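You operate a simulated robot arm through the tools that you are given. There is no shell and no other tool. Be economical: measure what you need, move in short steps, check, and stop when the job is done.

You run a simulated two-armed robot. Do the job below in one go: nothing can be reset, and whatever is moved stays where it is left.

Task
Unlatch the yellow cover, lift it onto the narrow stand and tighten the brass wing screw inside the gear case.
Fine: the screw about half a turn; leave the black star knob.

Only the result counts: the job must be done as asked and must still hold three seconds after the hand-in. Knocking over, shifting, dropping, spilling or breaking anything else fails it. Lids that push on must go on centred and level and be pressed home; caps that screw on are set level and turned clockwise until they are tight.

Robot
Two 7-joint arms with two-finger parallel grippers on one trunk, on a base that drives. Base frame: it is fixed to the floor where the robot stands at the start and does not move with it; the origin is under the middle of the robot, x ahead of it, y to its left, z up. Units: mm, degrees, N and s.
The left shoulder is at the start at [70, 130, 1237], the right one opposite. With the tool pointing down near the work surface each hand reaches from about 220 to 520 mm from the robot's upright axis, wherever it stands, measured 20 degrees to its own side. Places, roughly: black star knob [500, 200, 900]; blue wing latch [500, 300, 1000]; brass wing screw [600, 300, 900]; narrow stand top [700, 1700, 800]; red wing latch [500, 100, 1000]. Payload 1.57 kg a hand.
The tool frame of a hand sits at the grasp point between the pads (the TCP): z along the fingers, y along the line on which they close. The tips reach 30 mm beyond it. Largest opening 80 mm; finger width 17, thickness 12; the body of the gripper, 40 by 82 mm, starts 80 mm behind the TCP.
Orientation is that of the tool frame in the base frame, as [roll, pitch, yaw] about the fixed x, y, z axes, in that order (R = Rz(yaw) Ry(pitch) Rx(roll)). With the fingers straight down and closing along the base's y, the tool's x points along the base's -x, its y along +y and its z along -z.

Tools
- The arms move only by the tool send_rows. It takes "left_commands", "right_commands" or both (then of equal length, played together; a hand with none holds still); each is a list of rows, each a list of 2 entries, a list of its own where there are three numbers: the shift along the base's x, y, z in units of 30 mm (1.0 is 30 mm), then the turn, a rotation vector about the base's x, y, z in units of 4 degrees (1.0 is 4 degrees). In form: [[[x, y, z], [wx, wy, wz]], ...]. A call has 1 to 10 rows; each row shifts and turns the commanded pose from where the row before left it. "left_gripper" and "right_gripper" are, for a hand that has rows, the gripper command, from -1 (shut) to 1 (fully open), values between in proportion, set as the call begins (left out, the last holds). A call with a number of a shift or a turn outside -1 to 1 is refused whole. Each row takes 0.2 s and may step no farther than 50 mm and 8.6 degrees from the row before; otherwise, or with a gripper value out of range, the whole call is refused. A pose out of reach is approached as far as the arm can. The call stops where the force on the tool passes 70 N (or 10 N more than at its start, if that is more) or the arm is blocked; 0.2 s more then pass. Each finger travels about 108 mm/s and halts on what it meets, pressing with about 28 N; the grip force reading is that of the motor and also rises with nothing between the fingers. The clock runs only during rows and for 0.2 s after the last one: add rows that do not move to give the fingers time. The reply holds the time, the measured pose of the TCP, the force on the tool along the base axes, the opening and the grip force, in the units named above and with some noise, with the torque about the TCP (base axes, N m) and any sound that the robot's microphone picked up, and new pictures: "show" is both (left out), scene, wrist or none (wrist: the cameras of the hands that moved).
- Cameras (640 x 400 px; columns grow to the right, rows downward): "scene" is now at [134, 22.7, 1452.8]; the picture's right is [0.48, -0.88, 0.00], its down [-0.62, -0.34, -0.70] and it looks along [0.62, 0.34, -0.71] (base axes); focal length 254 px, centre (320, 200). "left" rides on the left gripper at [72, 7, -122] in its tool frame; the picture's right is [-0.09, 1.00, 0.00], its down [-0.84, -0.08, -0.54] and it looks along [-0.54, -0.05, 0.84] (tool axes); focal length 238 px, centre (320, 200). "right" rides on the right gripper at [72, -7, -122] in its tool frame; the picture's right is [0.09, 1.00, 0.00], its down [-0.84, 0.08, -0.54] and it looks along [-0.54, 0.05, 0.84] (tool axes); focal length 238 px, centre (320, 200). There is no depth. A picture from a camera that has moved, and an enlarged one, comes with that camera's place and axes in the base frame and with its lens. The place of the scene camera against the robot may be out by one fixed shift of up to 25 mm in any direction.
- raise_lower(by): slides the trunk up (or, below 0, down) by that many mm; the arms and the scene camera ride with it, the base frame stays. It gives what a move gives, with no picture.
- steer(legs): drives the robot by 1 to 6 legs, each [ahead, left, turn to the left] in mm, mm and degrees, along the robot's own axes; the way and the turn of a leg run together, so that a leg with both is an arc; at most 1500 mm and 180 degrees a leg. The arms and the cameras ride along, it lands a little off, and it stops where it bumps. It gives what a move gives, and a new picture of the scene camera.
- aim_head(pan, tilt): turns the head with the scene camera to pan (to the left, within 86 degrees either way) and tilt (down, from -29 to 69), counted from straight ahead of the robot. It gives what a move gives, and a new picture of the scene camera.
- zoom(camera, box): a new picture of the part [left, top, right, bottom] of that camera's present view, enlarged. The clock stands still meanwhile.
- finish_job(): hands the job in; it is judged then, once.

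Work in short steps. Places have to be worked out from the pictures, the camera data and where the tool is seen: move nearer, look again, correct. Check each grasp and each placing, and mend what went wrong. You have 120 turns and 260 pictures in all, those below and enlarged ones among them. Open the grippers and draw the arms clear of the work before you hand the job in, unless the task says otherwise; then end with one line.

The tools are called after ">>>" as name(argument=value, ...) on one line, values as JSON. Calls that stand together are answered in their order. send_rows: Moves the arms, as the interface text tells. Its arguments: {"type":"object","properties":{"left_commands":{"type":"array"},"left_gripper":{"type":"number"},"right_commands":{"type":"array"},"right_gripper":{"type":"number"},"show":{"type":"string","enum":["both","scene","wrist","none"]}},"required":[]} The other tools are called the same way: raise_lower (by) slides the trunk up or down; steer (legs) drives the base; aim_head (pan, tilt) turns the head that bears the scene camera; zoom (camera, box) takes an enlarged picture of a part of a camera's view; finish_job () hands the job in.

At the start:

```text
time: 0.0
left_ee_pos: [174.7, 214.8, 1239.8]
left_orientation: [180.0, 0.0, -179.9]
left_wrist_force: [-0.8, 0.5, 0.5]
left_torque: [0.02, 0.0, 0.02]
left_width: 80.0
left_finger_force: 0.0
right_ee_pos: [327.0, 38.2, 1214.8]
right_orientation: [179.9, 0.1, 180.0]
right_wrist_force: [-0.4, -0.4, -0.5]
right_torque: [0.02, 0.01, -0.02]
right_width: 80.0
right_finger_force: 0.1
trunk travel left (down, up): [-875.0, 65.0]
robot x, y, heading: [-2.5, -1.2, -0.1]
head pan, tilt: [28.8, 45.3]
```

scene: 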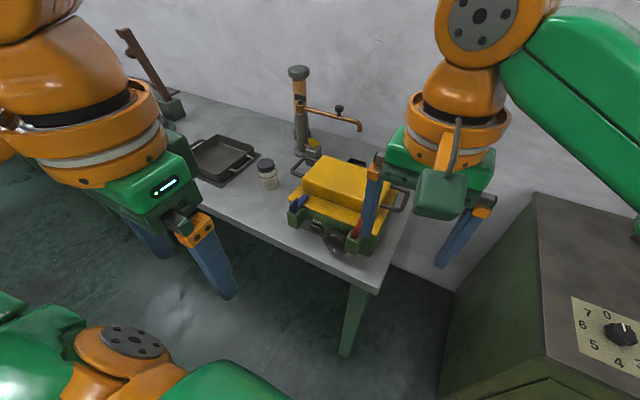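
right: 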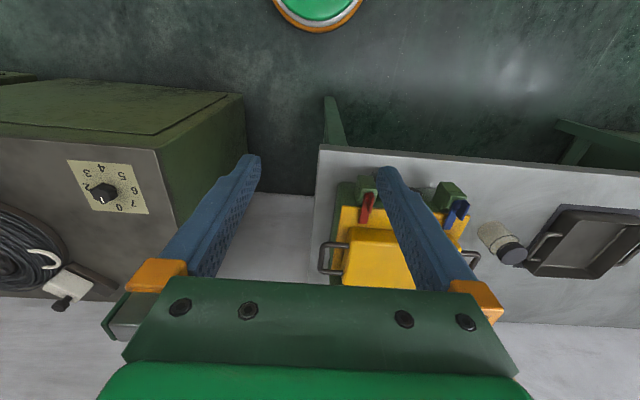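
left: 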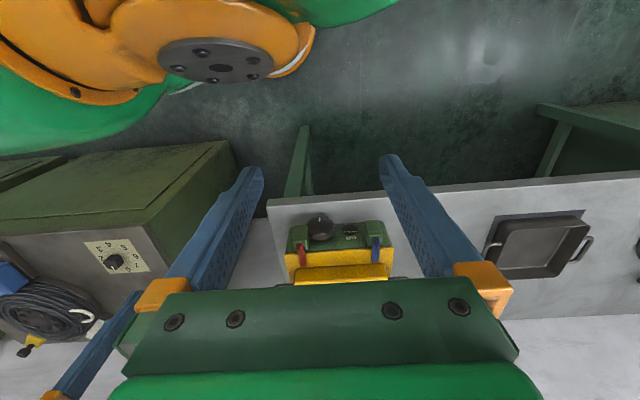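

The gear case sits on the bench ahead-left, with red and blue latches on its near face. I zoom in to understand the latches.

>>> zoom(camera="scene", box=[260, 130, 420, 270])

>>> zoom(camera="left", box=[260, 180, 420, 300])

>>> zoom(camera="right", box=[310, 140, 530, 300])

```text
2.86 times, centred on (340, 200) of scene
camera zoom: at [134.0, 22.7, 1452.8], right [0.48, -0.88, 0.0], down [-0.62, -0.34, -0.7], along [0.62, 0.34, -0.71], focal length 725 px, centre (263, 200)
```

zoom: 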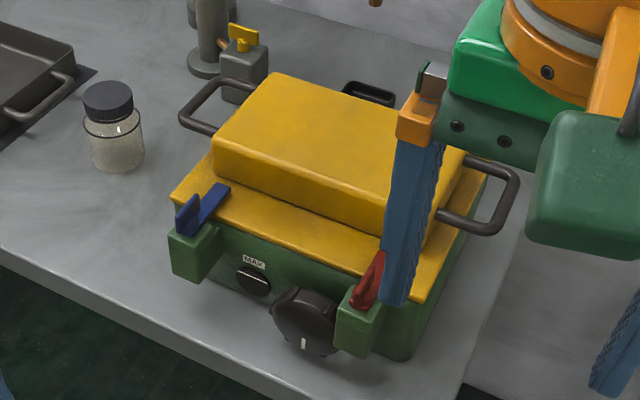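

```text
3.33 times, centred on (340, 240) of left
camera zoom: at [103.8, 221.7, 1360.5], right [0.09, 1.0, 0.0], down [0.84, -0.08, 0.54], along [0.54, -0.05, -0.84], focal length 794 px, centre (253, 67)
```

zoom: 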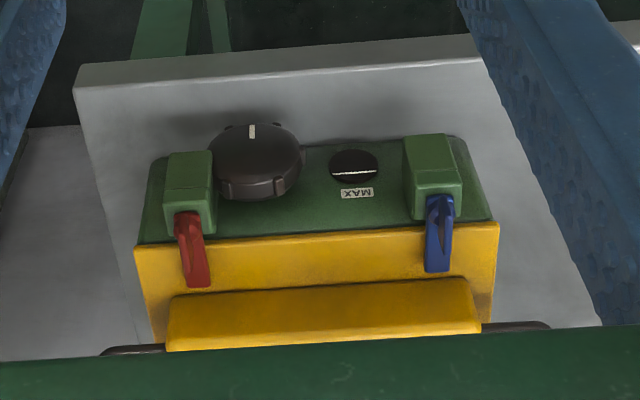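

```text
2.50 times, centred on (420, 220) of right
camera zoom: at [254.0, 30.1, 1337.7], right [-0.09, 1.0, 0.0], down [0.84, 0.08, 0.54], along [0.54, 0.05, -0.84], focal length 596 px, centre (70, 150)
```

zoom: 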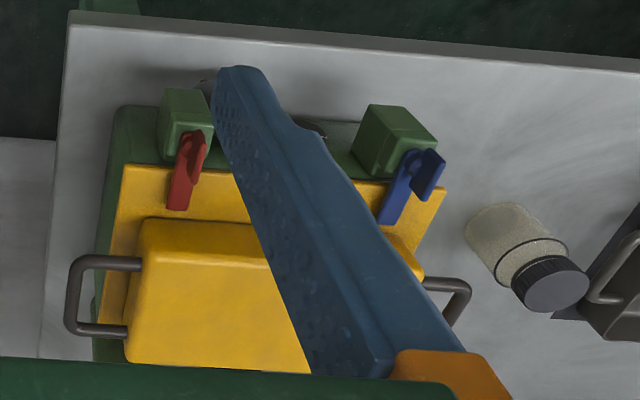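

Red latch is around (517,134,920) by two cameras. I look for the stand to the left.

>>> aim_head(pan=70, tilt=25)

>>> aim_head(pan=45, tilt=15)

```text
time: 1.1
left_ee_pos: [174.9, 215.9, 1239.5]
left_orientation: [-180.0, 0.0, 180.0]
left_wrist_force: [-1.1, 0.5, 0.0]
left_torque: [-0.03, 0.01, 0.0]
left_width: 79.9
left_finger_force: 0.1
right_ee_pos: [326.5, 37.4, 1214.9]
right_orientation: [179.9, 0.1, 180.0]
right_wrist_force: [-0.6, -0.4, 0.3]
right_torque: [0.0, 0.03, 0.04]
right_width: 80.0
right_finger_force: 0.1
trunk travel left (down, up): [-875.0, 65.0]
robot x, y, heading: [1.5, 0.1, -0.2]
head pan, tilt: [70.0, 25.0]
camera scene: at [94.5, 70.1, 1483.7], right [0.94, -0.34, 0.0], down [-0.15, -0.4, -0.91], along [0.31, 0.85, -0.42], focal length 254 px, centre (320, 200)
```

scene: 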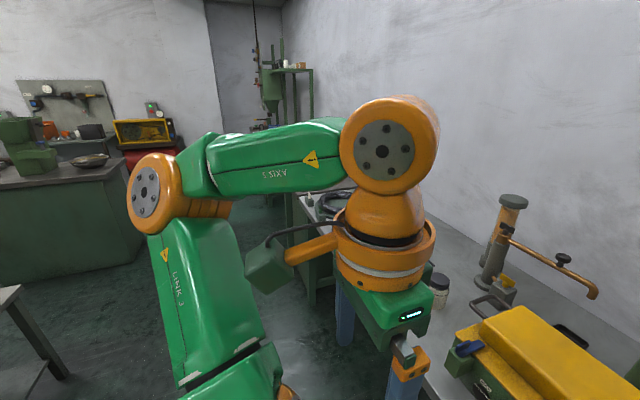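

```text
time: 2.0
left_ee_pos: [175.2, 215.1, 1239.3]
left_orientation: [-180.0, 0.0, 180.0]
left_wrist_force: [-1.0, 0.0, 0.6]
left_torque: [-0.01, -0.02, -0.05]
left_width: 79.9
left_finger_force: 0.1
right_ee_pos: [326.5, 37.8, 1214.7]
right_orientation: [179.8, 0.1, -180.0]
right_wrist_force: [-0.1, 0.3, 0.4]
right_torque: [0.02, -0.01, -0.02]
right_width: 79.9
right_finger_force: 0.1
trunk travel left (down, up): [-875.0, 65.0]
robot x, y, heading: [3.9, -1.0, 0.2]
head pan, tilt: [45.0, 15.0]
camera scene: at [128.9, 49.7, 1500.0], right [0.71, -0.71, 0.0], down [-0.18, -0.18, -0.97], along [0.68, 0.68, -0.26], focal length 254 px, centre (320, 200)
```

scene: 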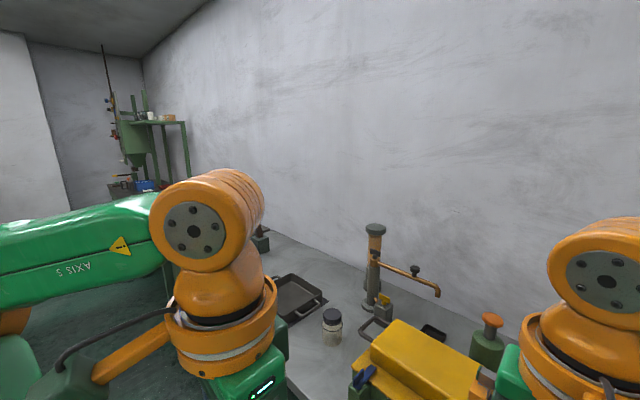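

I drive so the case lies symmetric ahead of the robot: 120 ahead and 210 to the left.

>>> steer(legs=[[0, 210, 0], [110, 0, 0]])

>>> aim_head(pan=0, tilt=60)

```text
time: 4.4
left_ee_pos: [281.3, 421.0, 1239.9]
left_orientation: [180.0, 0.3, 179.8]
left_wrist_force: [-0.9, 0.4, -0.2]
left_torque: [0.03, -0.02, 0.03]
left_width: 79.9
left_finger_force: 0.0
right_ee_pos: [431.3, 242.7, 1216.5]
right_orientation: [179.9, 0.3, 179.7]
right_wrist_force: [-0.6, -0.3, 0.0]
right_torque: [-0.06, -0.04, -0.01]
right_width: 79.9
right_finger_force: 0.1
trunk travel left (down, up): [-875.0, 65.0]
robot x, y, heading: [110.0, 205.8, -0.4]
head pan, tilt: [45.0, 15.0]
camera scene: at [232.9, 255.9, 1500.6], right [0.7, -0.71, 0.0], down [-0.18, -0.18, -0.97], along [0.69, 0.68, -0.26], focal length 254 px, centre (320, 200)
```

scene: 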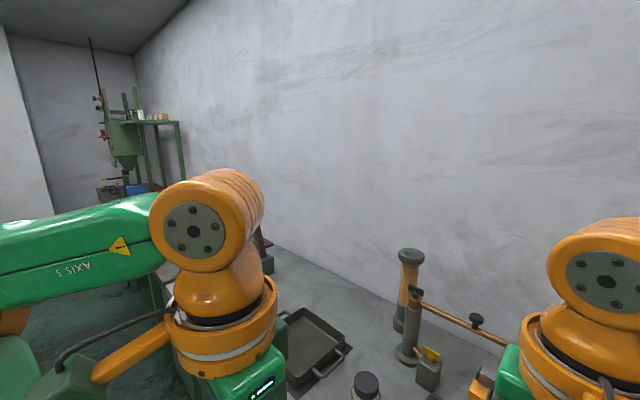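

```text
time: 5.5
left_ee_pos: [285.7, 421.3, 1240.2]
left_orientation: [-179.9, 0.0, 179.8]
left_wrist_force: [0.7, -0.2, 0.8]
left_torque: [-0.01, -0.02, 0.02]
left_width: 80.1
left_finger_force: 0.1
right_ee_pos: [436.3, 243.6, 1214.5]
right_orientation: [179.9, 0.1, 179.7]
right_wrist_force: [-0.1, 0.6, -0.3]
right_torque: [0.0, -0.01, 0.0]
right_width: 80.0
right_finger_force: 0.1
trunk travel left (down, up): [-875.0, 65.0]
robot x, y, heading: [106.9, 208.1, 0.1]
head pan, tilt: [0.0, 60.0]
camera scene: at [239.6, 189.8, 1433.8], right [0.0, -1.0, 0.0], down [-0.87, 0.0, -0.5], along [0.5, 0.0, -0.87], focal length 254 px, centre (320, 200)
```

scene: 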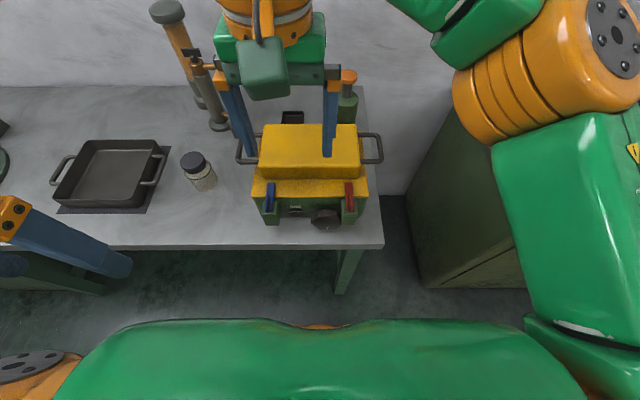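

Good symmetric position. I take the right wrist view from here and the left one.

>>> zoom(camera="right", box=[120, 100, 520, 350])

>>> zoom(camera="scene", box=[220, 80, 400, 260])

```text
1.60 times, centred on (320, 225) of right
camera zoom: at [364.1, 235.7, 1337.8], right [-0.09, 1.0, 0.0], down [0.84, 0.07, 0.54], along [0.54, 0.05, -0.84], focal length 381 px, centre (320, 160)
```

zoom: 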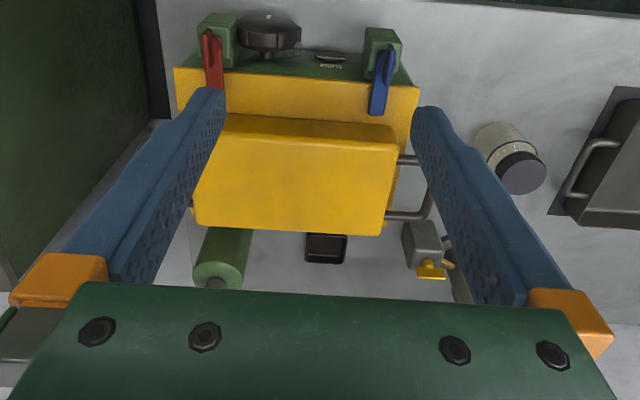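

```text
2.22 times, centred on (310, 170) of scene
camera zoom: at [239.6, 189.8, 1433.8], right [0.0, -1.0, 0.0], down [-0.87, 0.0, -0.5], along [0.5, 0.0, -0.87], focal length 564 px, centre (342, 267)
```

zoom: 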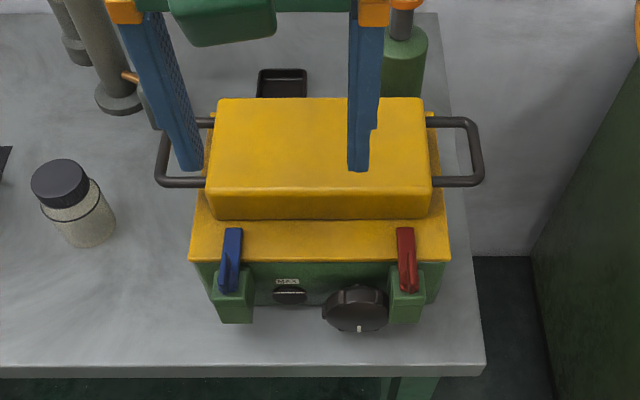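

Triangulating wrist views gives the red latch wing at ≈(485,141,966), blue at ≈(478,313,966); the scene camera reads about 25 mm too far in x. I move both hands closer over their latches to look.

>>> send_rows(right_commands=[[[-0.5, -0.9, -0.8], [0, 0, 0]], [[-0.5, -0.9, -0.8], [0, 0, 0]], [[0, -0.9, -0.8], [0, 0, 0]], [[0, -0.7, -0.8], [0, 0, 0]]], left_commands=[[[0.9, -0.9, -0.9], [0, 0, 0]], [[0.9, -0.9, -0.9], [0, 0, 0]], [[0.9, -0.9, -0.9], [0, 0, 0]], [[0.9, -0.9, -0.9], [0, 0, 0]]])

```text
time: 6.5
left_ee_pos: [399.0, 313.1, 1129.7]
left_orientation: [180.0, -0.1, 179.7]
left_wrist_force: [0.1, -0.2, -1.6]
left_torque: [0.02, 0.0, 0.0]
left_width: 79.7
left_finger_force: 0.0
right_ee_pos: [408.0, 140.0, 1113.7]
right_orientation: [179.7, 0.0, 179.6]
right_wrist_force: [0.5, 0.6, 0.0]
right_torque: [0.01, 0.04, -0.01]
right_width: 80.1
right_finger_force: 0.1
trunk travel left (down, up): [-875.0, 65.0]
robot x, y, heading: [110.5, 204.9, -0.3]
head pan, tilt: [0.0, 60.0]
camera scene: at [244.0, 187.5, 1433.4], right [0.0, -1.0, 0.0], down [-0.87, 0.0, -0.5], along [0.5, 0.0, -0.87], focal length 254 px, centre (320, 200)
camera right: at [338.0, 131.3, 1237.3], right [-0.09, 1.0, 0.0], down [0.84, 0.07, 0.54], along [0.54, 0.05, -0.84], focal length 238 px, centre (320, 200)
camera left: at [327.9, 318.4, 1250.9], right [0.1, 1.0, 0.0], down [0.84, -0.08, 0.54], along [0.54, -0.05, -0.84], focal length 238 px, centre (320, 200)
```

scene: 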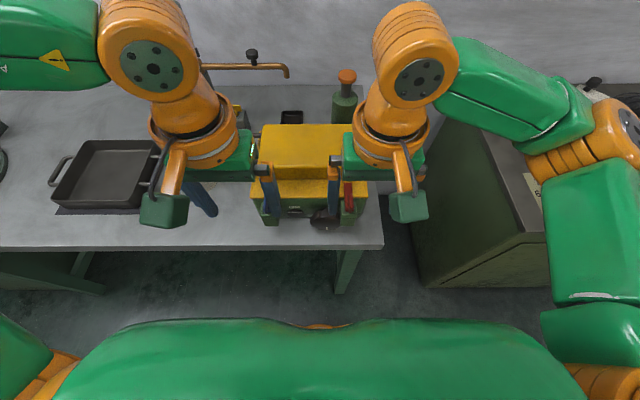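
right: 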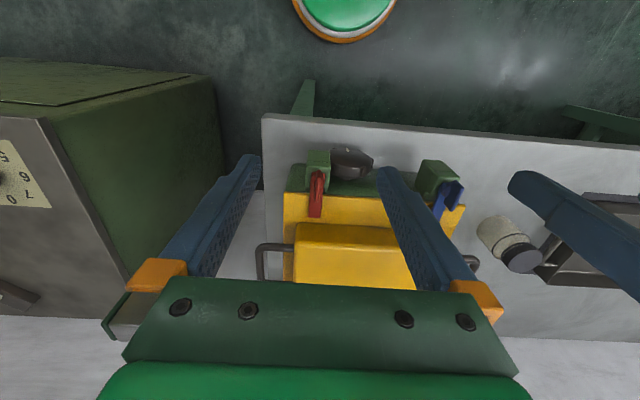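
left: 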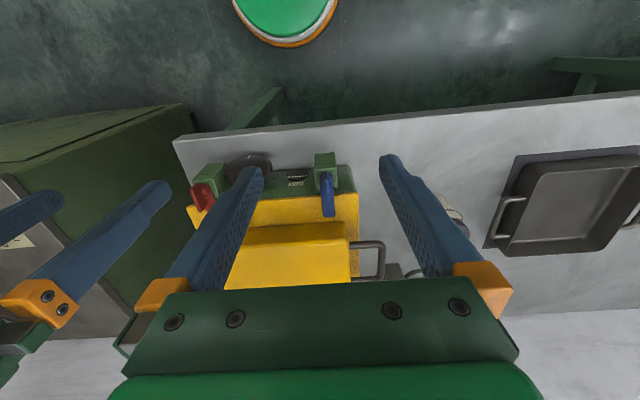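

>>> zoom(camera="right", box=[280, 130, 380, 230])

>>> zoom(camera="left", box=[280, 130, 380, 230])

>>> zoom(camera="left", box=[170, 130, 270, 230])

>>> zoom(camera="scene", box=[240, 160, 380, 240])

```text
4.00 times, centred on (330, 180) of right
camera zoom: at [338.0, 131.3, 1237.3], right [-0.09, 1.0, 0.0], down [0.84, 0.07, 0.54], along [0.54, 0.05, -0.84], focal length 953 px, centre (280, 280)
```

zoom: 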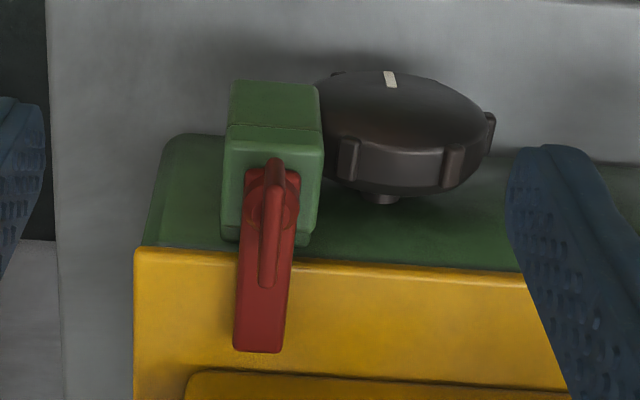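

```text
4.00 times, centred on (330, 180) of left
camera zoom: at [327.9, 318.4, 1250.9], right [0.1, 1.0, 0.0], down [0.84, -0.08, 0.54], along [0.54, -0.05, -0.84], focal length 953 px, centre (280, 280)
```

zoom: 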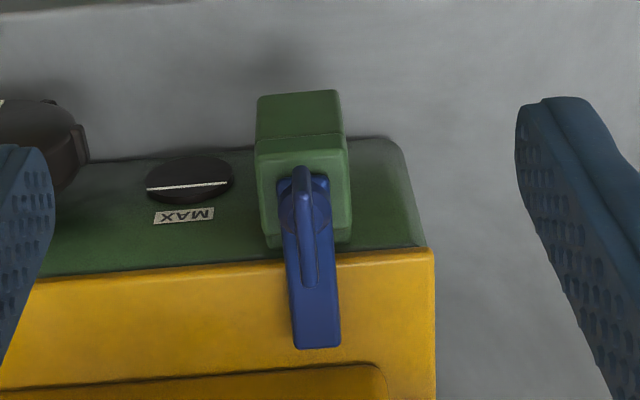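

```text
4.00 times, centred on (220, 180) of left
camera zoom: at [327.9, 318.4, 1250.9], right [0.1, 1.0, 0.0], down [0.84, -0.08, 0.54], along [0.54, -0.05, -0.84], focal length 953 px, centre (720, 280)
```

zoom: 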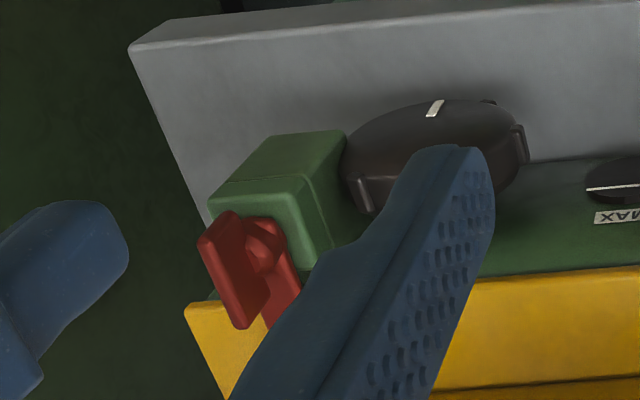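

```text
4.57 times, centred on (310, 200) of scene
camera zoom: at [244.0, 187.5, 1433.4], right [0.0, -1.0, 0.0], down [-0.87, 0.0, -0.5], along [0.5, 0.0, -0.87], focal length 1160 px, centre (366, 200)
```

zoom: 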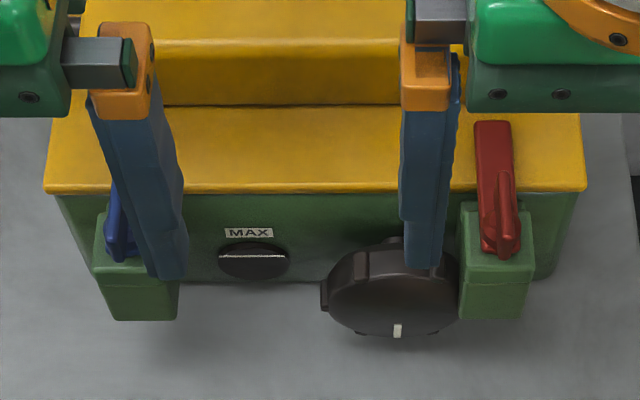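

Each latch is an arm with a standing wing over its pivot: red ≈(479,141,985), blue ≈(475,312,985). I lower both hands half-open to just above the wings to check alignment.

>>> send_rows(right_commands=[[[0.8, 0, -0.6], [0, 0, 0]], [[0.8, 0, -0.8], [0, 0, 0]], [[0.7, 0, -0.8], [0, 0, 0]], [[0, 0, -0.6], [0, 0, 0]]], left_commands=[[[0.8, 0, -0.8], [0, 0, 0]], [[0.8, 0, -1.0], [0, 0, 0]], [[0.8, 0, -0.9], [0, 0, 0]], [[0.1, 0, -0.6], [0, 0, 0]]], right_gripper=0, left_gripper=0)

```text
time: 7.5
left_ee_pos: [463.2, 325.4, 1034.8]
left_orientation: [-179.9, 0.0, 179.6]
left_wrist_force: [-0.3, -0.5, -0.8]
left_torque: [-0.01, -0.02, 0.0]
left_width: 39.7
left_finger_force: 0.1
left hand out of reach, approached as far as the arm can: row 3, 4
right_ee_pos: [474.6, 140.9, 1034.6]
right_orientation: [180.0, 0.3, 179.9]
right_wrist_force: [0.2, -0.1, 0.2]
right_torque: [0.02, -0.03, -0.01]
right_width: 40.0
right_finger_force: 0.1
trunk travel left (down, up): [-875.0, 65.0]
robot x, y, heading: [115.7, 201.3, -0.3]
head pan, tilt: [0.0, 60.0]
camera scene: at [238.8, 190.1, 1433.8], right [0.0, -1.0, 0.0], down [-0.87, 0.0, -0.5], along [0.5, 0.0, -0.87], focal length 254 px, centre (320, 200)
camera right: at [402.6, 133.5, 1156.9], right [-0.09, 1.0, 0.0], down [0.84, 0.07, 0.55], along [0.54, 0.05, -0.84], focal length 238 px, centre (320, 200)
camera left: at [391.9, 331.8, 1156.8], right [0.1, 1.0, 0.0], down [0.84, -0.08, 0.54], along [0.54, -0.05, -0.84], focal length 238 px, centre (320, 200)
```

scene: 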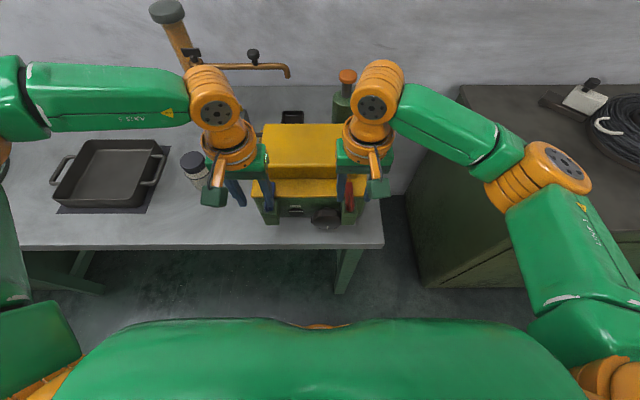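
right: 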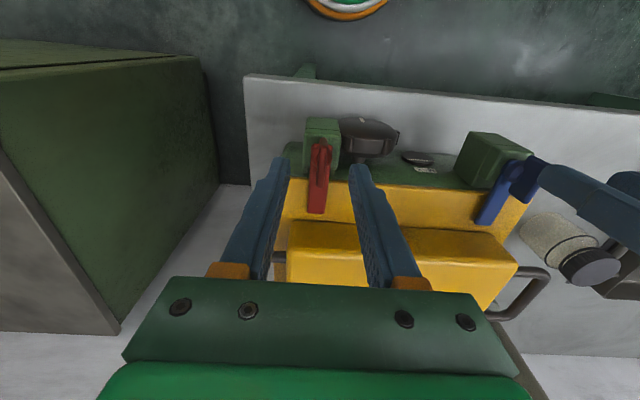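
left: 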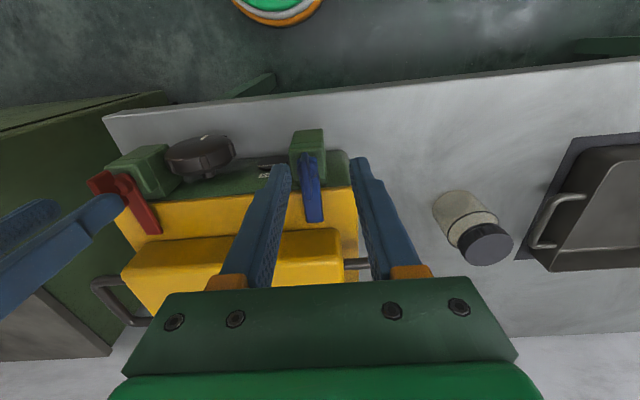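

Red wing at ≈(476,141), matching the right TCP. I lower the right hand around it, watching force.

>>> send_rows(right_commands=[[[0, 0, -0.5], [0, 0, 0]], [[0, 0, -0.5], [0, 0, 0]], [[0, 0, -0.3], [0, 0, 0]], [[0, 0, 0], [0, 0, 0]]], show="wrist")

>>> zoom(camera="right", box=[240, 100, 400, 220])

>>> zoom(camera="left", box=[20, 120, 220, 270])

```text
time: 8.5
left_ee_pos: [463.6, 324.2, 1035.4]
left_orientation: [-179.9, 0.0, 179.9]
left_wrist_force: [0.5, -0.3, -0.7]
left_torque: [0.0, 0.01, 0.01]
left_width: 40.0
left_finger_force: 0.0
right_ee_pos: [475.7, 140.9, 996.3]
right_orientation: [179.8, 0.1, 179.7]
right_wrist_force: [0.3, 0.5, -0.2]
right_torque: [0.0, 0.01, 0.01]
right_width: 40.1
right_finger_force: 0.1
trunk travel left (down, up): [-875.0, 65.0]
robot x, y, heading: [107.6, 207.1, -0.4]
head pan, tilt: [0.0, 60.0]
camera right: at [403.6, 133.2, 1118.4], right [-0.09, 1.0, 0.0], down [0.84, 0.07, 0.54], along [0.54, 0.05, -0.84], focal length 238 px, centre (320, 200)
```

right: 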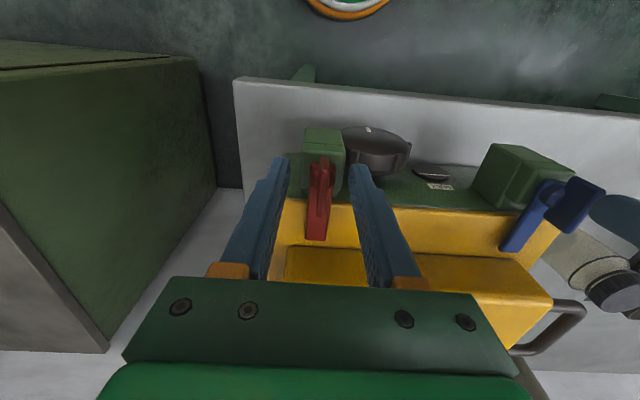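

```text
3.33 times, centred on (320, 160) of right
camera zoom: at [403.6, 133.2, 1118.4], right [-0.09, 1.0, 0.0], down [0.84, 0.07, 0.54], along [0.54, 0.05, -0.84], focal length 794 px, centre (320, 333)
```

zoom: 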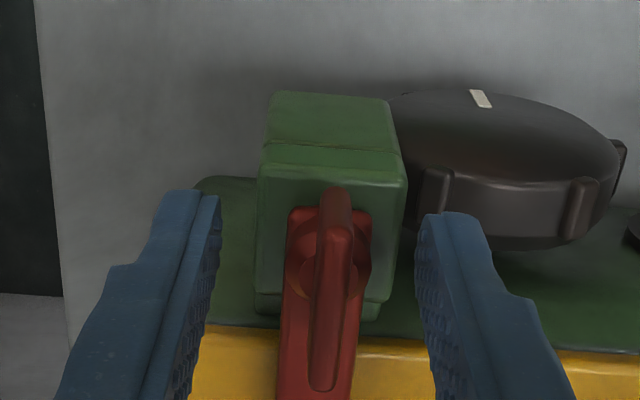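

```text
2.67 times, centred on (120, 195) of left
camera zoom: at [393.0, 331.3, 1156.8], right [0.1, 1.0, 0.0], down [0.84, -0.08, 0.54], along [0.54, -0.05, -0.84], focal length 636 px, centre (853, 213)
```

zoom: 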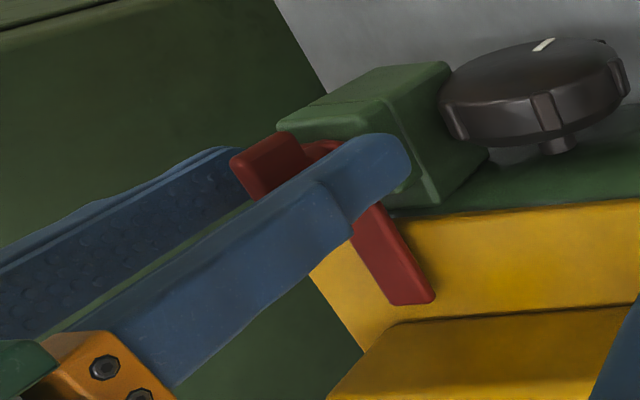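

Fingers straddle the red wing. I close the right gripper on it.

>>> send_rows(right_commands=[[[0, 0, 0], [0, 0, 0]], [[0, 0, 0], [0, 0, 0]]], right_gripper=-1, show="wrist")

>>> zoom(camera="right", box=[240, 100, 400, 220])

```text
time: 9.1
left_ee_pos: [465.0, 326.5, 1035.9]
left_orientation: [-179.8, 0.1, 179.7]
left_wrist_force: [-0.5, -1.3, 1.6]
left_torque: [0.03, -0.01, -0.02]
left_width: 40.2
left_finger_force: 0.0
right_ee_pos: [476.3, 142.5, 995.5]
right_orientation: [179.9, 0.1, 179.8]
right_wrist_force: [-1.2, 5.1, -2.5]
right_torque: [0.25, 0.18, 0.02]
right_width: 17.9
right_finger_force: 32.1
trunk travel left (down, up): [-875.0, 65.0]
robot x, y, heading: [113.7, 207.4, -0.0]
head pan, tilt: [0.0, 60.0]
camera right: at [403.6, 135.3, 1118.7], right [-0.09, 1.0, 0.0], down [0.84, 0.07, 0.54], along [0.54, 0.05, -0.84], focal length 238 px, centre (320, 200)
```

right: 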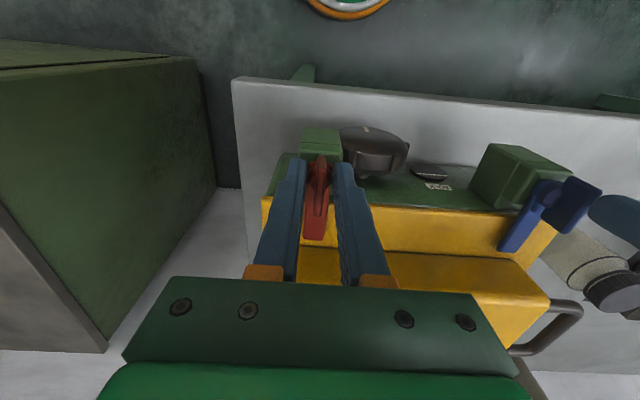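

```text
3.33 times, centred on (320, 160) of right
camera zoom: at [403.6, 135.3, 1118.7], right [-0.09, 1.0, 0.0], down [0.84, 0.07, 0.54], along [0.54, 0.05, -0.84], focal length 794 px, centre (320, 333)
```

zoom: 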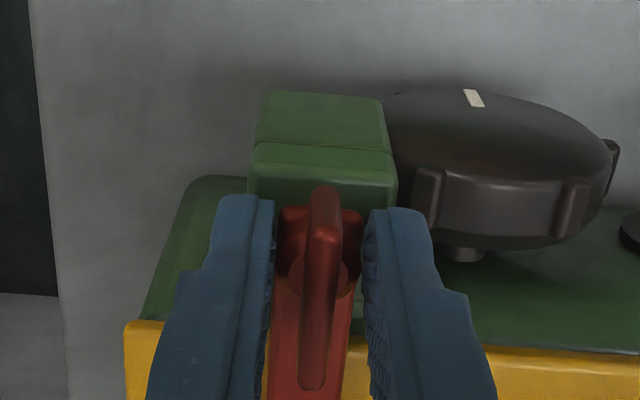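

The fingers hold the latch arm (18 mm). I try a small turn counter-clockwise and check the torque.

>>> send_rows(right_commands=[[[0, 0, 0], [0, 0, 1]], [[0, 0, 0], [0, 0, 1]], [[0, 0, 0], [0, 0, 1]], [[0, 0, 0], [0, 0, 0]]], show="wrist")

```text
time: 10.1
left_ee_pos: [463.9, 326.4, 1035.7]
left_orientation: [-179.9, 0.2, 179.8]
left_wrist_force: [-0.1, -0.5, 0.1]
left_torque: [-0.02, 0.02, 0.0]
left_width: 40.1
left_finger_force: 0.0
right_ee_pos: [475.3, 140.9, 996.0]
right_orientation: [-180.0, 0.0, -168.2]
right_wrist_force: [-4.1, 5.5, -7.1]
right_torque: [0.01, 0.47, -0.64]
right_width: 20.3
right_finger_force: 33.4
trunk travel left (down, up): [-875.0, 65.0]
robot x, y, heading: [111.2, 206.0, -0.3]
head pan, tilt: [0.0, 60.0]
camera right: at [406.4, 120.1, 1118.9], right [-0.29, 0.96, 0.0], down [0.8, 0.25, 0.54], along [0.52, 0.16, -0.84], focal length 238 px, centre (320, 200)
```

right: 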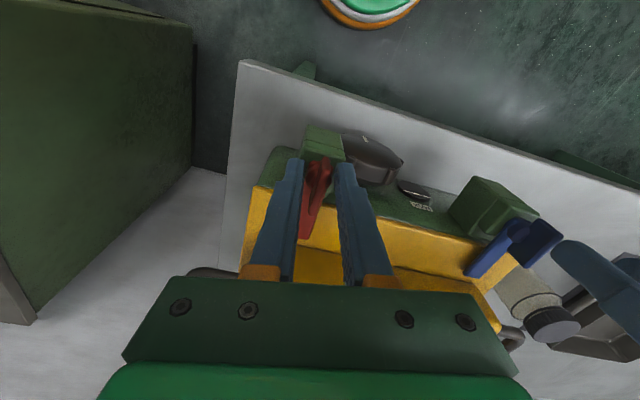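

The latch resisted that way (fingers spread, torque −0.64). I turn back and try clockwise.

>>> send_rows(right_commands=[[[0, 0, 0], [0, 0, -1]], [[0, 0, 0], [0, 0, -1]], [[0, 0, 0], [0, 0, -1]], [[0, 0, 0], [0, 0, -1]], [[0, 0, 0], [0, 0, -1]], [[0, 0, 0], [0, 0, -1]], [[0, 0, 0], [0, 0, 0]]], show="wrist")

```text
time: 11.7
left_ee_pos: [465.4, 326.5, 1034.9]
left_orientation: [-179.7, 0.1, 179.8]
left_wrist_force: [0.6, 0.5, 0.8]
left_torque: [0.0, 0.01, 0.01]
left_width: 39.7
left_finger_force: 0.0
right_ee_pos: [475.0, 143.5, 996.2]
right_orientation: [-180.0, 0.1, 167.7]
right_wrist_force: [-5.2, 7.2, -10.4]
right_torque: [0.04, -0.39, 0.0]
right_width: 17.7
right_finger_force: 32.4
trunk travel left (down, up): [-875.0, 65.0]
robot x, y, heading: [112.1, 204.9, -0.3]
head pan, tilt: [0.0, 60.0]
camera right: at [403.0, 152.0, 1119.0], right [0.12, 0.99, 0.0], down [0.83, -0.1, 0.54], along [0.54, -0.07, -0.84], focal length 238 px, centre (320, 200)
```

right: 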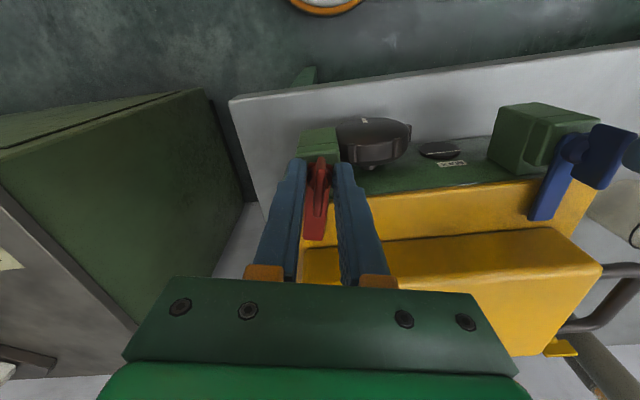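

Clockwise it turns freely. I continue in that direction.

>>> send_rows(right_commands=[[[0, 0, 0], [0, 0, -1]], [[0, 0, 0], [0, 0, -1]], [[0, 0, 0], [0, 0, -1]], [[0, 0, 0], [0, 0, -1]], [[0, 0, 0], [0, 0, -1]], [[0, 0, 0], [0, 0, -1]], [[0, 0, 0], [0, 0, -1]], [[0, 0, 0], [0, 0, -1]], [[0, 0, 0], [0, 0, 0]]], show="wrist")

```text
time: 13.7
left_ee_pos: [465.1, 330.7, 1034.7]
left_orientation: [-179.7, -0.1, 179.7]
left_wrist_force: [0.6, -0.8, -0.3]
left_torque: [0.0, -0.01, -0.03]
left_width: 40.0
left_finger_force: 0.0
right_ee_pos: [475.8, 146.2, 996.5]
right_orientation: [-180.0, 0.3, 135.6]
right_wrist_force: [3.9, 13.1, 7.3]
right_torque: [0.87, 0.22, 0.1]
right_width: 17.8
right_finger_force: 32.3
trunk travel left (down, up): [-875.0, 65.0]
robot x, y, heading: [109.4, 208.8, -0.2]
head pan, tilt: [0.0, 60.0]
camera right: at [419.6, 191.3, 1118.8], right [0.63, 0.78, 0.0], down [0.65, -0.53, 0.55], along [0.42, -0.34, -0.84], focal length 238 px, centre (320, 200)
```

right: 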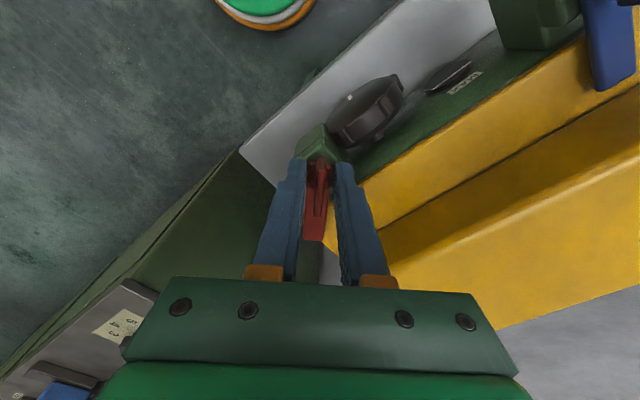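

It follows; the side force suggests the pivot lies about 7 mm ahead of my grip, so I continue with a slight drift in +x,+y.

>>> send_rows(right_commands=[[[0.02, 0.03, 0], [0, 0, -1]], [[0.02, 0.03, 0], [0, 0, -1]], [[0.02, 0.02, 0], [0, 0, -1]], [[0.02, 0.02, 0], [0, 0, -1]], [[0.02, 0.02, 0], [0, 0, -1]], [[0.02, 0.02, 0], [0, 0, -1]], [[0.02, 0.02, 0], [0, 0, -1]], [[0.02, 0.02, 0], [0, 0, -1]], [[0.02, 0.02, 0], [0, 0, -1]], [[0, 0, 0], [0, 0, 0]]], show="wrist")

```text
time: 15.9
left_ee_pos: [462.2, 325.9, 1036.0]
left_orientation: [-179.8, 0.1, 179.7]
left_wrist_force: [-0.6, 0.9, -0.1]
left_torque: [-0.02, 0.03, 0.0]
left_width: 40.2
left_finger_force: 0.0
right_ee_pos: [479.8, 148.4, 995.1]
right_orientation: [179.9, 0.2, 99.7]
right_wrist_force: [-9.5, 1.5, -10.0]
right_torque: [-0.81, 0.11, -0.07]
right_width: 18.0
right_finger_force: 32.3
trunk travel left (down, up): [-875.0, 65.0]
robot x, y, heading: [110.7, 204.8, -0.0]
head pan, tilt: [0.0, 60.0]
camera right: at [460.0, 216.9, 1118.9], right [0.97, 0.26, 0.0], down [0.22, -0.81, 0.55], along [0.14, -0.53, -0.84], focal length 238 px, centre (320, 200)
```

right: 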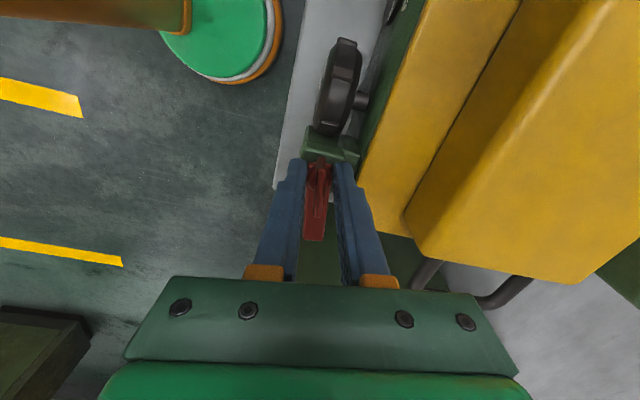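

Nearly 80° turned. Three more small steps to reach about 90° (or its stop).

>>> send_rows(right_commands=[[[0, 0, 0], [0, 0, -1]], [[0, 0, 0], [0, 0, -1]], [[0, 0, 0], [0, 0, -0.6]], [[0, 0, 0], [0, 0, 0]]], show="wrist")

>>> zoom(camera="right", box=[240, 100, 440, 270])

```text
time: 16.9
left_ee_pos: [462.9, 326.0, 1036.3]
left_orientation: [-179.9, 0.2, 179.8]
left_wrist_force: [-0.4, 0.6, -0.2]
left_torque: [-0.01, 0.02, -0.03]
left_width: 40.1
left_finger_force: 0.0
right_ee_pos: [479.6, 147.9, 996.7]
right_orientation: [179.8, 0.0, 89.3]
right_wrist_force: [-7.2, 0.8, -7.3]
right_torque: [-0.16, 0.3, 0.38]
right_width: 17.3
right_finger_force: 32.2
trunk travel left (down, up): [-875.0, 65.0]
robot x, y, heading: [108.6, 206.3, -0.3]
head pan, tilt: [0.0, 60.0]
camera right: at [473.4, 218.9, 1119.1], right [1.0, 0.08, 0.0], down [0.07, -0.84, 0.54], along [0.05, -0.54, -0.84], focal length 238 px, centre (320, 200)
```

right: 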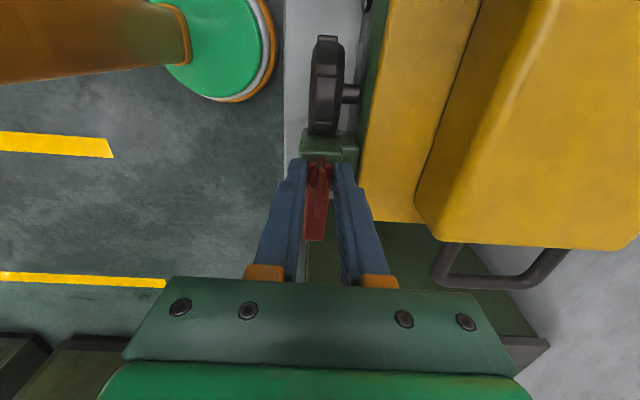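

```text
2.35 times, centred on (340, 185) of right
camera zoom: at [473.4, 218.9, 1119.1], right [1.0, 0.08, 0.0], down [0.07, -0.84, 0.54], along [0.05, -0.54, -0.84], focal length 561 px, centre (273, 235)
```

zoom: 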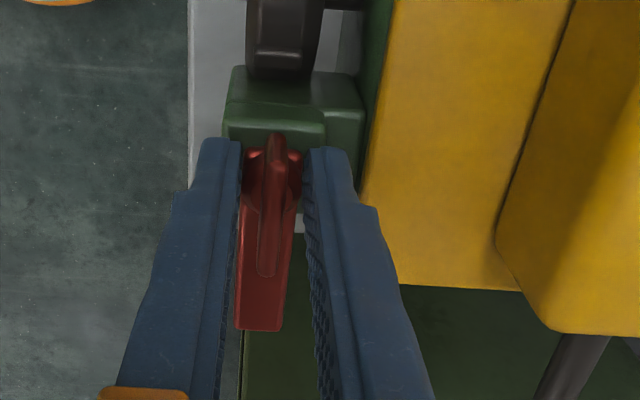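

Red latch is clear at 90°. I release with a small opening, lift straight up and turn back.

>>> send_rows(right_commands=[[[0, 0, 0], [0, 0, 0]], [[0, 0, 0.5], [0, 0, 0]], [[0, 0, 1], [0, 0, 0]], [[0, 0, 1], [0, 0, 0]]], right_gripper=-0.25, show="none")

>>> send_rows(right_commands=[[[-0.5, -0.5, 0.7], [0, 0, 2]], [[-0.5, -0.5, 0.7], [0, 0, 2]], [[0, -0.5, 0.5], [0, 0, 2]], [[0, -0.5, 0.5], [0, 0, 2]], [[0, -0.5, 0], [0, 0, 2]], [[0, -0.5, 0], [0, 0, 2]], [[0, 0, 0], [0, 0, 2]], [[0, 0, 0], [0, 0, 2]], [[0, 0, 0], [0, 0, 2]], [[0, 0, 0], [0, 0, 2]]], show="both")

```text
time: 17.9
left_ee_pos: [464.1, 325.2, 1036.1]
left_orientation: [-179.9, 0.1, 180.0]
left_wrist_force: [0.5, 0.2, -0.1]
left_torque: [0.01, 0.02, 0.02]
left_width: 40.0
left_finger_force: 0.1
right_ee_pos: [481.3, 147.4, 1072.6]
right_orientation: [179.9, 0.0, 89.3]
right_wrist_force: [0.6, -0.1, 0.3]
right_torque: [0.0, 0.01, -0.01]
right_width: 29.9
right_finger_force: 0.2
trunk travel left (down, up): [-875.0, 65.0]
robot x, y, heading: [110.5, 205.6, 0.1]
head pan, tilt: [0.0, 60.0]
```

```text
refused: 2 is not a number from -1 to 1
```

Rows are limited to 4°; I return the yaw in steps.

>>> send_rows(right_commands=[[[-0.5, -0.5, 0.7], [0, 0, 1]], [[-0.5, -0.5, 0.7], [0, 0, 1]], [[0, -0.5, 0.5], [0, 0, 1]], [[0, -0.5, 0.5], [0, 0, 1]], [[0, -0.5, 0], [0, 0, 1]], [[0, -0.5, 0], [0, 0, 1]], [[0, 0, 0], [0, 0, 1]], [[0, 0, 0], [0, 0, 1]], [[0, 0, 0], [0, 0, 1]], [[0, 0, 0], [0, 0, 1]]], show="none")

>>> send_rows(right_commands=[[[0, 0, 0], [0, 0, 1]], [[0, 0, 0], [0, 0, 1]], [[0, 0, 0], [0, 0, 1]], [[0, 0, 0], [0, 0, 1]], [[0, 0, 0], [0, 0, 1]], [[0, 0, 0], [0, 0, 1]], [[0, 0, 0], [0, 0, 1]], [[0, 0, 0], [0, 0, 1]], [[0, 0, 0], [0, 0, 1]], [[0, 0, 0], [0, 0, 1]]], show="none")

>>> send_rows(right_commands=[[[0, 0, 0], [0, 0, 1]], [[0, 0, 0], [0, 0, 1]], [[0, 0, 0], [0, 0, 0.6]]], left_commands=[[[0.2, 0, 0], [0, 0, 0]], [[0, -0.2, 0], [0, 0, 0]], [[0, 0, 0], [0, 0, 0]]], show="both")

```text
time: 20.1
left_ee_pos: [464.1, 324.7, 1036.7]
left_orientation: [-179.8, 0.2, 179.9]
left_wrist_force: [0.4, 0.3, 0.7]
left_torque: [0.01, -0.05, -0.01]
left_width: 40.0
left_finger_force: 0.0
right_ee_pos: [450.6, 56.2, 1141.8]
right_orientation: [179.9, 0.0, 129.3]
right_wrist_force: [0.4, -0.7, -0.2]
right_torque: [-0.03, 0.01, 0.0]
right_width: 29.9
right_finger_force: 0.0
trunk travel left (down, up): [-875.0, 65.0]
robot x, y, heading: [109.5, 205.1, 0.0]
head pan, tilt: [0.0, 60.0]
```

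```text
time: 22.3
left_ee_pos: [464.8, 325.3, 1035.8]
left_orientation: [-179.9, 0.0, 179.9]
left_wrist_force: [0.5, 0.8, -0.9]
left_torque: [-0.02, 0.0, 0.0]
left_width: 40.0
left_finger_force: 0.1
right_ee_pos: [451.4, 58.1, 1142.3]
right_orientation: [179.8, 0.1, 169.4]
right_wrist_force: [0.6, 0.4, 0.2]
right_torque: [0.01, 0.01, -0.01]
right_width: 30.1
right_finger_force: 0.0
trunk travel left (down, up): [-875.0, 65.0]
robot x, y, heading: [112.6, 208.0, -0.3]
head pan, tilt: [0.0, 60.0]
```

```text
time: 23.1
left_ee_pos: [464.4, 324.8, 1037.8]
left_orientation: [-179.9, 0.1, 179.8]
left_wrist_force: [0.3, 0.4, 0.7]
left_torque: [0.01, -0.01, -0.01]
left_width: 40.1
left_finger_force: 0.1
left hand out of reach, approached as far as the arm can: row 1, 2
right_ee_pos: [450.9, 57.0, 1142.1]
right_orientation: [179.9, 0.0, 179.8]
right_wrist_force: [0.9, -0.2, -0.3]
right_torque: [0.0, -0.03, 0.06]
right_width: 30.0
right_finger_force: 0.0
trunk travel left (down, up): [-875.0, 65.0]
robot x, y, heading: [111.3, 206.4, -0.1]
head pan, tilt: [0.0, 60.0]
camera scene: at [240.0, 189.6, 1433.7], right [0.0, -1.0, 0.0], down [-0.87, 0.0, -0.5], along [0.5, 0.0, -0.87], focal length 254 px, centre (320, 200)
camera right: at [379.0, 49.6, 1265.8], right [-0.09, 1.0, 0.0], down [0.84, 0.07, 0.54], along [0.54, 0.05, -0.84], focal length 238 px, centre (320, 200)
camera left: at [393.9, 331.4, 1158.4], right [0.1, 1.0, 0.0], down [0.84, -0.08, 0.54], along [0.54, -0.05, -0.84], focal length 238 px, centre (320, 200)
```

scene: 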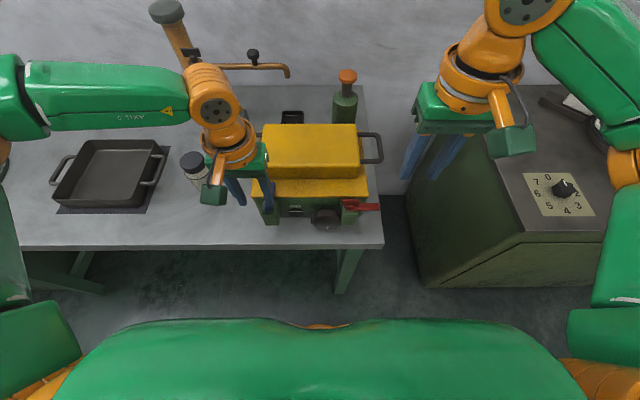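
right: 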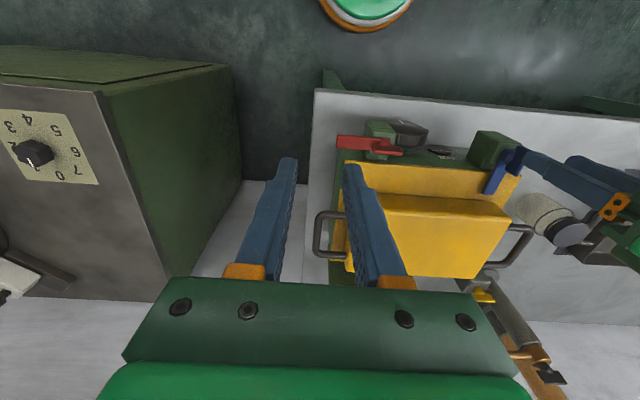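
left: 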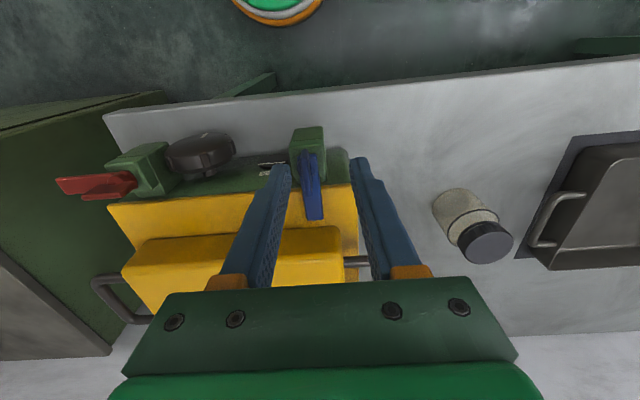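

The left hand seems stuck at a joint limit. I back it up and re-approach in small steps to see whether the limit persists.

>>> send_rows(left_commands=[[[-1, 0.5, 0.8], [0, 0, 0]], [[-1, 0.5, 0.8], [0, 0, 0]], [[-0.5, 0.5, 0.8], [0, 0, 0]], [[0, 0, 0], [0, 0, 0]]], show="none")

>>> raise_lower(by=-80)

```text
time: 24.1
left_ee_pos: [390.1, 368.8, 1109.7]
left_orientation: [-179.9, 0.0, 179.9]
left_wrist_force: [-1.0, 0.2, 0.0]
left_torque: [0.02, 0.0, -0.01]
left_width: 40.3
left_finger_force: 0.1
right_ee_pos: [450.5, 57.3, 1142.5]
right_orientation: [179.7, 0.1, 179.6]
right_wrist_force: [-0.5, 0.3, 0.6]
right_torque: [-0.01, 0.04, 0.01]
right_width: 30.0
right_finger_force: 0.0
trunk travel left (down, up): [-875.0, 65.0]
robot x, y, heading: [109.9, 210.0, -0.3]
head pan, tilt: [0.0, 60.0]
```

```text
time: 25.3
left_ee_pos: [391.7, 371.2, 1029.8]
left_orientation: [-179.9, -0.1, 179.9]
left_wrist_force: [0.4, 0.4, -0.8]
left_torque: [-0.01, 0.02, 0.01]
left_width: 40.0
left_finger_force: 0.1
right_ee_pos: [451.5, 56.7, 1062.7]
right_orientation: [179.8, 0.1, 179.6]
right_wrist_force: [0.7, -0.5, 0.0]
right_torque: [-0.04, 0.01, 0.0]
right_width: 30.3
right_finger_force: 0.0
trunk travel left (down, up): [-795.0, 145.0]
robot x, y, heading: [113.0, 206.6, -0.1]
head pan, tilt: [0.0, 60.0]
```

Now I re-approach the blue latch target (477,312) at z≈1035.

>>> send_rows(left_commands=[[[0.8, -0.6, 0.1], [0, 0, 0]], [[0.8, -0.6, 0], [0, 0, 0]], [[0.8, -0.6, 0], [0, 0, 0]], [[0.4, -0.15, 0], [0, 0, 0]], [[0, 0, 0], [0, 0, 0]]], show="both")

```text
time: 26.5
left_ee_pos: [470.6, 318.0, 1031.3]
left_orientation: [-179.9, 0.1, 179.8]
left_wrist_force: [0.2, 0.0, 0.1]
left_torque: [0.0, 0.02, 0.02]
left_width: 40.0
left_finger_force: 0.0
left hand out of reach, approached as far as the arm can: row 4
right_ee_pos: [450.9, 56.2, 1063.4]
right_orientation: [179.8, 0.1, 179.7]
right_wrist_force: [0.4, -0.5, 0.4]
right_torque: [0.01, 0.01, 0.01]
right_width: 29.9
right_finger_force: 0.1
trunk travel left (down, up): [-795.0, 145.0]
robot x, y, heading: [111.7, 205.6, -0.4]
head pan, tilt: [0.0, 60.0]
camera scene: at [239.5, 189.4, 1353.8], right [0.0, -1.0, 0.0], down [-0.87, 0.0, -0.5], along [0.5, 0.0, -0.87], focal length 254 px, centre (320, 200)
camera left: at [398.9, 323.9, 1153.1], right [0.1, 1.0, 0.0], down [0.84, -0.08, 0.54], along [0.54, -0.05, -0.84], focal length 238 px, centre (320, 200)
```

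scene: 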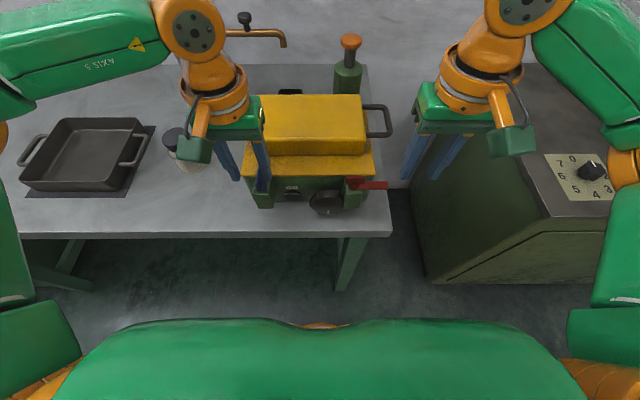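
left: 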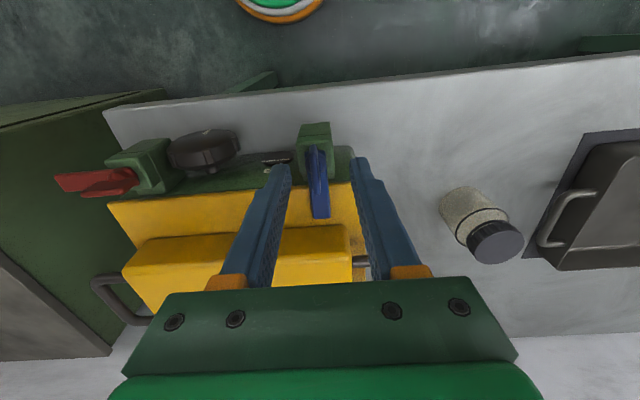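

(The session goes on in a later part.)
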